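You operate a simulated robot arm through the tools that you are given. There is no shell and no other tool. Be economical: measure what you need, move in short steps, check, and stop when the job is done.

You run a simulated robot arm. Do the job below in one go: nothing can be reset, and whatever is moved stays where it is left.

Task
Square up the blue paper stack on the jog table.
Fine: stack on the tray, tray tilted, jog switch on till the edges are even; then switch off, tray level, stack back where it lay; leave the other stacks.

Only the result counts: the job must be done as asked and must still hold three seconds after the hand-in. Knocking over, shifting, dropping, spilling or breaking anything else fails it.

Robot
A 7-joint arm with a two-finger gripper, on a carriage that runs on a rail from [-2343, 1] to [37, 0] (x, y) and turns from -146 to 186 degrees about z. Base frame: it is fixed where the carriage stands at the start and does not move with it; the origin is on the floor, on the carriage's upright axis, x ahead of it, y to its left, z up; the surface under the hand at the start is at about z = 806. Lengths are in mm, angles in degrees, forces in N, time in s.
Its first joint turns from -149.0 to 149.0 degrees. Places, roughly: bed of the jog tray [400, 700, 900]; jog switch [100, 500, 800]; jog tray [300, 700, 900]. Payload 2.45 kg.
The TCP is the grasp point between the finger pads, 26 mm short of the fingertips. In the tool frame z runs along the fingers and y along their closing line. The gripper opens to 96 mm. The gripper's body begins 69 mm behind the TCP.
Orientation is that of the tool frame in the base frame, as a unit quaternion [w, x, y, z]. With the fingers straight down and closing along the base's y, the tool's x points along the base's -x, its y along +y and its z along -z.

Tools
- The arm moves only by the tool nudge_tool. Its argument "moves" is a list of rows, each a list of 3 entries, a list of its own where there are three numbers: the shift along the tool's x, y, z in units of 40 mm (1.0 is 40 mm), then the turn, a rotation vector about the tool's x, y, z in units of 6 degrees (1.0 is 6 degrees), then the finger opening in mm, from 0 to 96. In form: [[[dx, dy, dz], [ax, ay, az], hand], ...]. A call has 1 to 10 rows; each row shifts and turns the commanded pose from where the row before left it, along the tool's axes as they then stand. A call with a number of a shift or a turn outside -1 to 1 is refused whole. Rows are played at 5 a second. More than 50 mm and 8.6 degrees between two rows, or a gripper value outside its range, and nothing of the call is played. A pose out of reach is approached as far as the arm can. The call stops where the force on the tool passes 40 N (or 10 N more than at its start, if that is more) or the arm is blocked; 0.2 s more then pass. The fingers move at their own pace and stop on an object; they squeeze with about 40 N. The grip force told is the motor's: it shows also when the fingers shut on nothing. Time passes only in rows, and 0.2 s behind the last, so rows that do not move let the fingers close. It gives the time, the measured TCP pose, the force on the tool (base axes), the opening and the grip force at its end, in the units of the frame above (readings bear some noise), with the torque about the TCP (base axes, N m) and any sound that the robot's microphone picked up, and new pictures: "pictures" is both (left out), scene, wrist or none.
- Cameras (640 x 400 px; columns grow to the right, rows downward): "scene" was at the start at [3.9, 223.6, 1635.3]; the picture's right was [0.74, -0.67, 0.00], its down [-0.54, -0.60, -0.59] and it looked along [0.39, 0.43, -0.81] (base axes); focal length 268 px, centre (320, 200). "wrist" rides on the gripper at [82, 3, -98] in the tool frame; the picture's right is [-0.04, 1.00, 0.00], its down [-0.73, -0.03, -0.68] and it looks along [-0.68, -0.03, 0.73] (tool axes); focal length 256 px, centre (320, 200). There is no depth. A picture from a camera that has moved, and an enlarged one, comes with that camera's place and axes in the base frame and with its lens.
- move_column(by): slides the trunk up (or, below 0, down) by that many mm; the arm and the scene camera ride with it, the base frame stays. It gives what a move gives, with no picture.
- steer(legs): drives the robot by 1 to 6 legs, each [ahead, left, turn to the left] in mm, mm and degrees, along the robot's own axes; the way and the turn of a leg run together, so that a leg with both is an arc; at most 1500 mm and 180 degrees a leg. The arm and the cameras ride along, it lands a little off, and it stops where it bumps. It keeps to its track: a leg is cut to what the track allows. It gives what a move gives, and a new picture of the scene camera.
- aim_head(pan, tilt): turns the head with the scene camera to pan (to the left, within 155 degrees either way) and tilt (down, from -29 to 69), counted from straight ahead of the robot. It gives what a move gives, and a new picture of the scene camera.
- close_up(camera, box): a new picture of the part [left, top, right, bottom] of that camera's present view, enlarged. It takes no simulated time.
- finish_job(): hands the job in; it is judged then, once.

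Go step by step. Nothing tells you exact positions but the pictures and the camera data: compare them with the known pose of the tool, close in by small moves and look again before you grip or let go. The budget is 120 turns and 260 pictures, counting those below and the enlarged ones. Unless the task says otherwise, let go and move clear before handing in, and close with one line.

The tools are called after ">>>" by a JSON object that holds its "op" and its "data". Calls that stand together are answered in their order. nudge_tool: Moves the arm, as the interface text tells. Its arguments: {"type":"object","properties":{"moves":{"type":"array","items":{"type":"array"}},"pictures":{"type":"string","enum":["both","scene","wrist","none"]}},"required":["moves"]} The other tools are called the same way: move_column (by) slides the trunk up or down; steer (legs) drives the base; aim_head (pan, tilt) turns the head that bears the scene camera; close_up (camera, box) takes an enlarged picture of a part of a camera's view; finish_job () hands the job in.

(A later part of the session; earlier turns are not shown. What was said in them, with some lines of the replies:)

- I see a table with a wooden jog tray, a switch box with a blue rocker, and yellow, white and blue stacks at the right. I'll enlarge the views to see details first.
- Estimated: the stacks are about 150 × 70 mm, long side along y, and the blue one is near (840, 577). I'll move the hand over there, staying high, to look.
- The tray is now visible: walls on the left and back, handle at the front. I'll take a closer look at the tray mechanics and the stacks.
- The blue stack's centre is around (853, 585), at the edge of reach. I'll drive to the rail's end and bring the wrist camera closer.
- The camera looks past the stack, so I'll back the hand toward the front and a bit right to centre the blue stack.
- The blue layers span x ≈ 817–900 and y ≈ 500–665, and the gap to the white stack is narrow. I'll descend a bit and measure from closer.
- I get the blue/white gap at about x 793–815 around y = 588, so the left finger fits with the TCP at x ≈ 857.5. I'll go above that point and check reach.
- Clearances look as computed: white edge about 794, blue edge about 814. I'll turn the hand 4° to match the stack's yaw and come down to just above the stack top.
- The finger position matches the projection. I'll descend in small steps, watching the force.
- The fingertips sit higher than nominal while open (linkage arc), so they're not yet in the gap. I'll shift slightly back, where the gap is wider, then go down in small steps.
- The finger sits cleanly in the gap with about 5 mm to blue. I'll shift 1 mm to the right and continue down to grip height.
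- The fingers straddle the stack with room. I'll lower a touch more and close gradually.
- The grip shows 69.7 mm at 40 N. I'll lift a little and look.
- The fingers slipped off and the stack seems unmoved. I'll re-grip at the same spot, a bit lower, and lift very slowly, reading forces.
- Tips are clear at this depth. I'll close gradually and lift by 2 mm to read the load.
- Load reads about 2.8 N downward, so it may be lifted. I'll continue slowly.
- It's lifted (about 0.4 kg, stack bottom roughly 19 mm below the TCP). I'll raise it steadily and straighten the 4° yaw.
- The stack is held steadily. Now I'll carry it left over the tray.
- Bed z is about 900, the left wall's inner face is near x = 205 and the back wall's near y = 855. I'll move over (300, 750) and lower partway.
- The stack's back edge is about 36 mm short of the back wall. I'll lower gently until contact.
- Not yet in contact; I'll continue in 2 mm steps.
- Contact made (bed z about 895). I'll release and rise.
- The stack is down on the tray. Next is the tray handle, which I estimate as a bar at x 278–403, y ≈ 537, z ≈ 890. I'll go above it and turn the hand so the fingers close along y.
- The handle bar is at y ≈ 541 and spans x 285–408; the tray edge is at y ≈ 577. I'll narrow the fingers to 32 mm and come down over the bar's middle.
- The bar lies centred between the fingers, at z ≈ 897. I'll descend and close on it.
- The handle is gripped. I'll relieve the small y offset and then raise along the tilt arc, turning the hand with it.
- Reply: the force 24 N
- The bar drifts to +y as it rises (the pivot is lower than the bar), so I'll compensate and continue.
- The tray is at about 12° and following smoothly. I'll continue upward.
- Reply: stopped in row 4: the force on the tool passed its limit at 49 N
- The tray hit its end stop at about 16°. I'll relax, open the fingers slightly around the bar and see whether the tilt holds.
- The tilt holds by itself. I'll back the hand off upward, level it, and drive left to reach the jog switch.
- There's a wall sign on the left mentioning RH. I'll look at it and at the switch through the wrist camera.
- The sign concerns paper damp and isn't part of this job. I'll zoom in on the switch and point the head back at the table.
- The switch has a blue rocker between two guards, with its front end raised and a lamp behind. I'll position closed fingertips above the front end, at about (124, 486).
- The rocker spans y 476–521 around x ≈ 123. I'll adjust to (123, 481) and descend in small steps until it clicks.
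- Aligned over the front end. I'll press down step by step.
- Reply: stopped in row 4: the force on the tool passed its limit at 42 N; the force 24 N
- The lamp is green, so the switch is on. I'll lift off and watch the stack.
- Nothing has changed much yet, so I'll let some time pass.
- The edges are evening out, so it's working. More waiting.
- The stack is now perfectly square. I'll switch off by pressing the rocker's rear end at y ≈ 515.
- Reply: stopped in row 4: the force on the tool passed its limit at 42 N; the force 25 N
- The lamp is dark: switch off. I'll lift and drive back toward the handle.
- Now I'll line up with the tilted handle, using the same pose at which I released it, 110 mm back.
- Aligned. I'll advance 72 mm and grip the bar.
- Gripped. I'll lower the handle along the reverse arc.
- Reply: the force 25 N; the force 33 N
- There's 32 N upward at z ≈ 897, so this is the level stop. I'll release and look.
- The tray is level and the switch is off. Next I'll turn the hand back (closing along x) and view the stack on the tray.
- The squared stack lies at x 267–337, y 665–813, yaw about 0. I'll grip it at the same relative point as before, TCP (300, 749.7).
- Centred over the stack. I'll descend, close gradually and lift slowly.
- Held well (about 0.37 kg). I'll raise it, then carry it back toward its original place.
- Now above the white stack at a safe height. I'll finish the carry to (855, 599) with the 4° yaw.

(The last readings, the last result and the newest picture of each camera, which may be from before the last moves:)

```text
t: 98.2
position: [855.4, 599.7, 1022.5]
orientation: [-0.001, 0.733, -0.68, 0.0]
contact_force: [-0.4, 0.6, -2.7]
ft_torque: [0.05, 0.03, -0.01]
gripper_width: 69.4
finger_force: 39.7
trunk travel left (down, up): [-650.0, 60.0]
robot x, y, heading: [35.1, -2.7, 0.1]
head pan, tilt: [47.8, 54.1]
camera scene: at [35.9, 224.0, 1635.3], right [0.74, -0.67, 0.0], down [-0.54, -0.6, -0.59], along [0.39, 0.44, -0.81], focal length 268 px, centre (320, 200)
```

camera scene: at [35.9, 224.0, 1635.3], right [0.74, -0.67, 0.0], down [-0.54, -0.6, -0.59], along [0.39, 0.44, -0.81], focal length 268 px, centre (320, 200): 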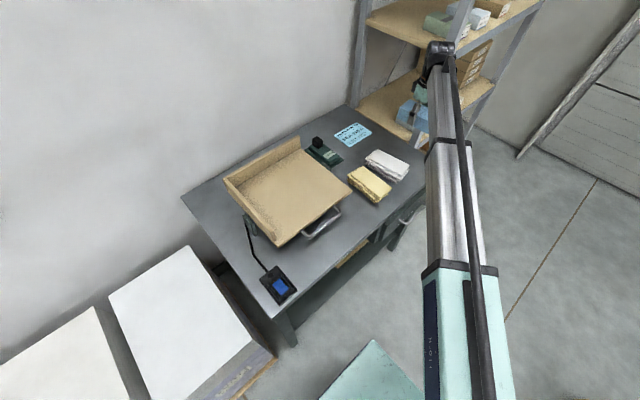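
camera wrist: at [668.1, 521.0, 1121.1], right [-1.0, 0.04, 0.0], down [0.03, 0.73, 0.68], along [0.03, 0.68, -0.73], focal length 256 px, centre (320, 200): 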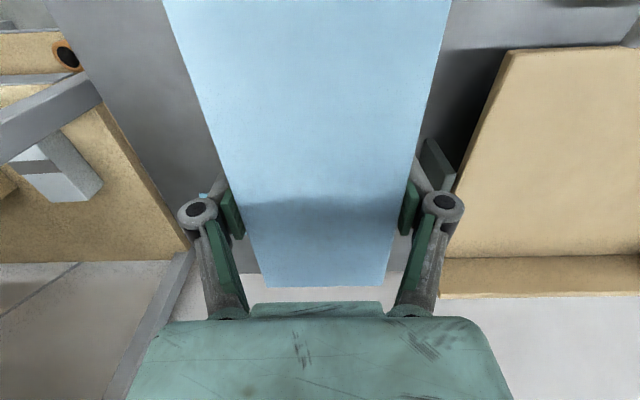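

I'll lower to about 850, then check.

>>> {"op": "nudge_tool", "data": {"moves": [[[0, 0, 0.3], [0, 0, 0], 20], [[0, 0, 0.5], [0, 0, 0], 20], [[0, 0, 0.6], [0, 0, 0], 20], [[0, 0, 0.7], [0, 0, 0], 20], [[0, 0, 0.7], [0, 0, 0], 20], [[0, 0, 0.6], [0, 0, 0], 20], [[0, 0, 0.5], [0, 0, 0], 20], [[0, 0, 0.3], [0, 0, 0], 20], [[0, 0, 0.1], [0, 0, 0], 20], [[0, 0, 0], [0, 0, 0], 20]]}}

>>> {"op": "close_up", "data": {"camera": "scene", "box": [360, 110, 460, 190]}}

```text
t: 100.4
position: [856.9, 600.0, 848.9]
orientation: [-0.001, 0.733, -0.68, -0.001]
contact_force: [-0.2, -0.6, -3.5]
ft_torque: [0.06, 0.02, 0.04]
gripper_width: 69.8
finger_force: 40.0
trunk travel left (down, up): [-650.0, 60.0]
robot x, y, heading: [35.0, -0.5, 0.2]
head pan, tilt: [47.8, 54.1]
camera scene: at [36.0, 223.9, 1635.3], right [0.74, -0.67, 0.0], down [-0.54, -0.6, -0.59], along [0.39, 0.44, -0.81], focal length 268 px, centre (320, 200)
camera wrist: at [859.6, 519.2, 947.5], right [-1.0, -0.03, 0.0], down [-0.03, 0.73, 0.68], along [-0.02, 0.68, -0.73], focal length 256 px, centre (320, 200)
```

scene: 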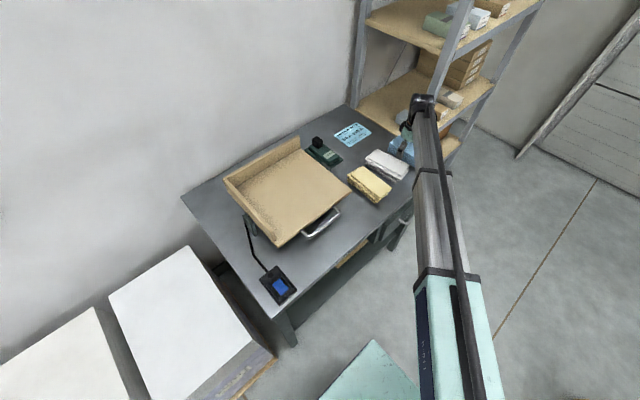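
wrist: 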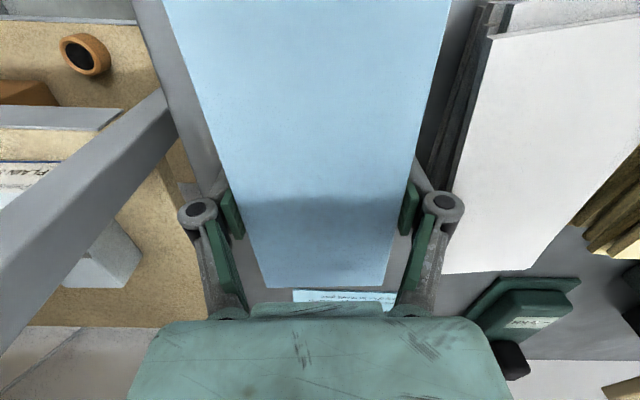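

```text
5.00 times, centred on (410, 150) of scene
camera zoom: at [36.0, 223.9, 1635.3], right [0.74, -0.67, 0.0], down [-0.54, -0.6, -0.59], along [0.39, 0.44, -0.81], focal length 1342 px, centre (-130, 450)
```

zoom: 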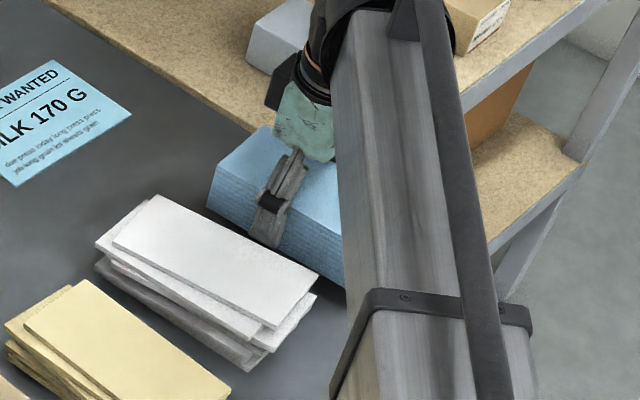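

This matches the original view at the same height. I'll lower in small steps to contact.

>>> {"op": "nudge_tool", "data": {"moves": [[[0, 0.03, 0.15], [0, 0, 0], 20], [[0, 0, 0.15], [0, 0, 0], 20], [[0, 0, 0.1], [0, 0, 0], 20], [[0, 0, 0.05], [0, 0, 0], 20], [[0, 0, 0], [0, 0, 0], 20]], "pictures": "none"}}

```text
t: 101.6
position: [854.4, 600.2, 832.5]
orientation: [-0.002, 0.733, -0.68, 0.0]
contact_force: [0.3, -0.5, -4.3]
ft_torque: [0.07, 0.01, 0.0]
gripper_width: 69.6
finger_force: 39.6
trunk travel left (down, up): [-650.0, 60.0]
robot x, y, heading: [27.9, -2.2, 0.1]
head pan, tilt: [47.8, 54.1]
```

>>> {"op": "nudge_tool", "data": {"moves": [[[0, 0, 0.05], [0, 0, 0], 20], [[0, 0, 0.05], [0, 0, 0], 20], [[0, 0, 0.03], [0, 0, 0], 20], [[0, 0, 0], [0, 0, 0], 20]], "pictures": "none"}}

```text
t: 102.6
position: [855.1, 599.9, 827.4]
orientation: [-0.001, 0.733, -0.68, 0.0]
contact_force: [0.2, 1.3, -3.1]
ft_torque: [-0.05, -0.04, 0.01]
gripper_width: 69.4
finger_force: 40.0
trunk travel left (down, up): [-650.0, 60.0]
robot x, y, heading: [33.3, -0.3, 0.2]
head pan, tilt: [47.8, 54.1]
```

>>> {"op": "nudge_tool", "data": {"moves": [[[0, 0, 0.03], [0, 0, 0], 20], [[0, 0, 0.03], [0, 0, 0], 20], [[0, 0, 0], [0, 0, 0], 20]], "pictures": "none"}}

```text
t: 103.4
position: [854.6, 599.2, 827.1]
orientation: [-0.002, 0.733, -0.68, 0.001]
contact_force: [-0.3, 1.5, 10.2]
ft_torque: [-0.65, 0.44, -0.01]
gripper_width: 69.5
finger_force: 39.6
trunk travel left (down, up): [-650.0, 60.0]
robot x, y, heading: [33.3, 1.8, 0.4]
head pan, tilt: [47.8, 54.1]
```

It's resting on the table. I'll open just enough (82 mm) and rise straight up.

>>> {"op": "nudge_tool", "data": {"moves": [[[0, 0, 0], [0, 0, 0], 74], [[0, 0, 0], [0, 0, 0], 82], [[0, 0, 0], [0, 0, 0], 82], [[0, 0, -0.3], [0, 0, 0], 82], [[0, 0, -0.5], [0, 0, 0], 82], [[0, 0, -0.8], [0, 0, 0], 82], [[0, 0, -1], [0, 0, 0], 82], [[0, 0, -1], [0, 0, 0], 82]]}}

>>> {"op": "close_up", "data": {"camera": "scene", "box": [350, 110, 450, 190]}}

```text
t: 105.2
position: [855.6, 599.4, 969.8]
orientation: [-0.001, 0.733, -0.68, -0.001]
contact_force: [0.5, -0.6, 0.0]
ft_torque: [-0.03, 0.02, 0.01]
gripper_width: 82.1
finger_force: 0.0
trunk travel left (down, up): [-650.0, 60.0]
robot x, y, heading: [29.2, 1.8, -0.2]
head pan, tilt: [47.8, 54.1]
camera scene: at [35.4, 223.5, 1635.3], right [0.74, -0.67, 0.0], down [-0.54, -0.6, -0.59], along [0.39, 0.44, -0.81], focal length 268 px, centre (320, 200)
camera wrist: at [858.6, 519.5, 1068.4], right [-1.0, -0.03, 0.0], down [-0.03, 0.73, 0.68], along [-0.02, 0.68, -0.73], focal length 256 px, centre (320, 200)
```

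scene: 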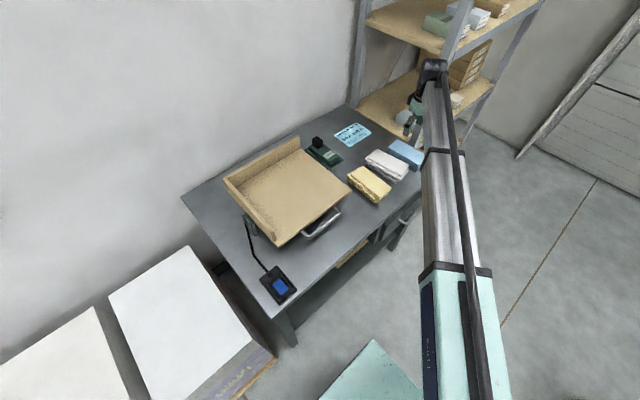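
wrist: 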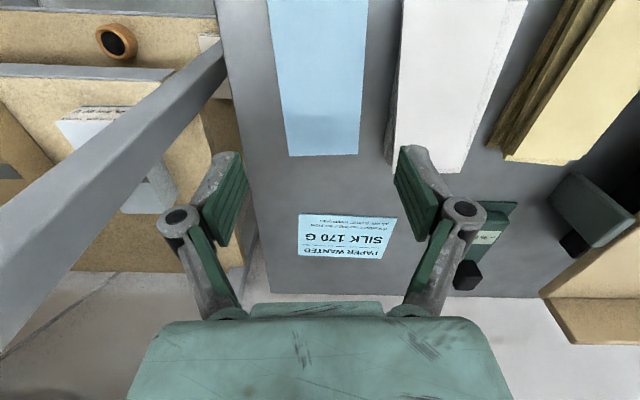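

```text
5.00 times, centred on (400, 150) of scene
camera zoom: at [35.4, 223.5, 1635.3], right [0.74, -0.67, 0.0], down [-0.54, -0.6, -0.59], along [0.39, 0.44, -0.81], focal length 1342 px, centre (-80, 450)
```

zoom: 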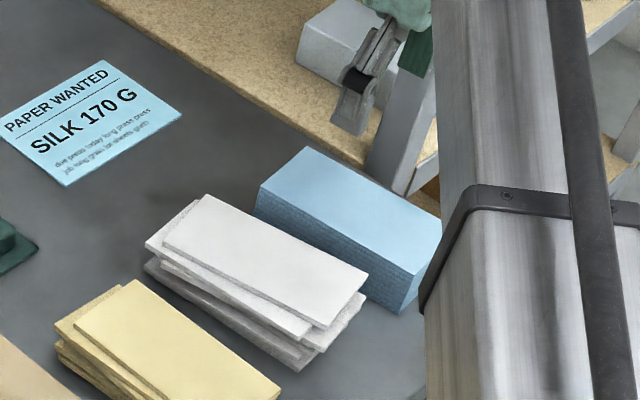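

The blue stack is squared and back in its place, the white and yellow stacks are undisturbed, the tray is level and the rocker looks off. I'll do a last check of tray and switch.

>>> {"op": "close_up", "data": {"camera": "scene", "box": [220, 120, 370, 310]}}

>>> {"op": "nudge_tool", "data": {"moves": [[[0.5, 0, -0.8], [0, 0, 0], 82], [[0.5, 0, -0.8], [0, 0, 0], 82], [[0, 0, 0], [0, 0, 0], 82]]}}

```text
2.11 times, centred on (295, 215) of scene
camera zoom: at [35.4, 223.5, 1635.3], right [0.74, -0.67, 0.0], down [-0.54, -0.6, -0.59], along [0.39, 0.44, -0.81], focal length 565 px, centre (373, 168)
```

zoom: 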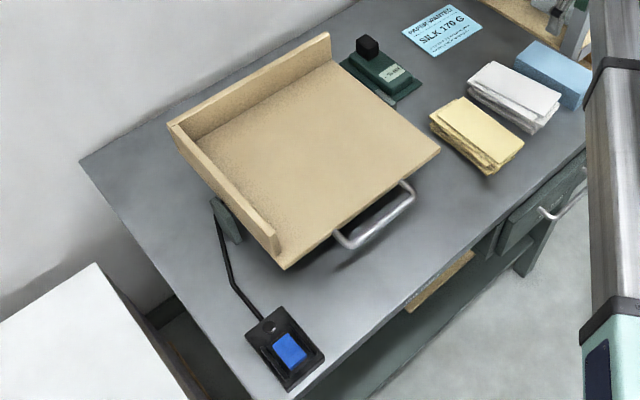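

```text
t: 106.0
position: [858.2, 559.4, 1034.9]
orientation: [-0.001, 0.733, -0.68, 0.001]
contact_force: [0.1, -0.5, 0.4]
ft_torque: [0.01, -0.05, -0.02]
gripper_width: 81.9
finger_force: 0.1
trunk travel left (down, up): [-650.0, 60.0]
robot x, y, heading: [28.0, -1.3, 0.0]
head pan, tilt: [47.8, 54.1]
camera scene: at [35.5, 223.4, 1635.4], right [0.74, -0.67, 0.0], down [-0.54, -0.6, -0.59], along [0.39, 0.44, -0.81], focal length 268 px, centre (320, 200)
camera wrist: at [860.6, 478.9, 1133.0], right [-1.0, -0.03, 0.0], down [-0.03, 0.73, 0.68], along [-0.02, 0.68, -0.73], focal length 256 px, centre (320, 200)
```

scene: 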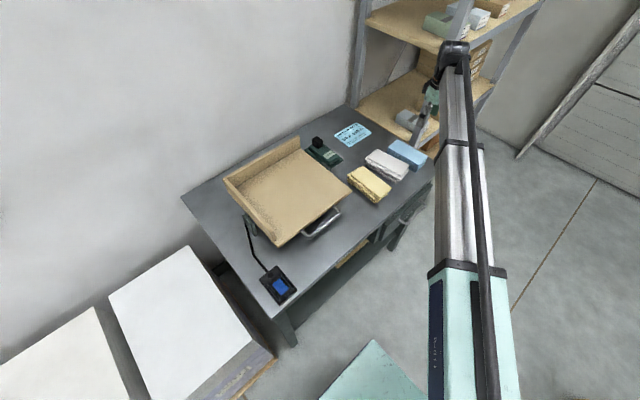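
wrist: 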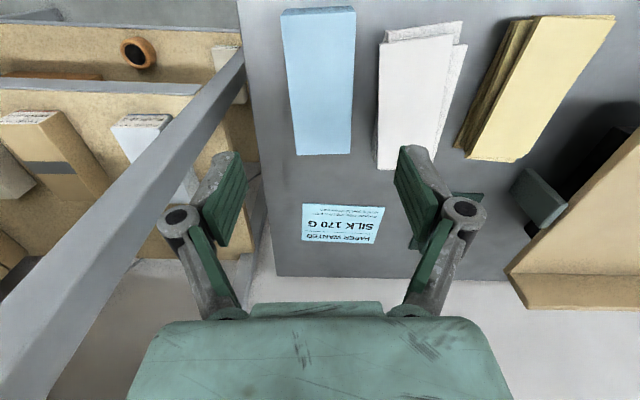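

Everything checks out: the stack is squared and back in place, the tray level, the switch off and the hand clear. Handing in.

>>> {"op": "finish_job", "data": {}}

```text
The job is handed in.
```

The blue stack is squared and back within a few millimetres of where it lay; the jog switch is off, the tray is level, and the white and yellow stacks show no change in the pictures.
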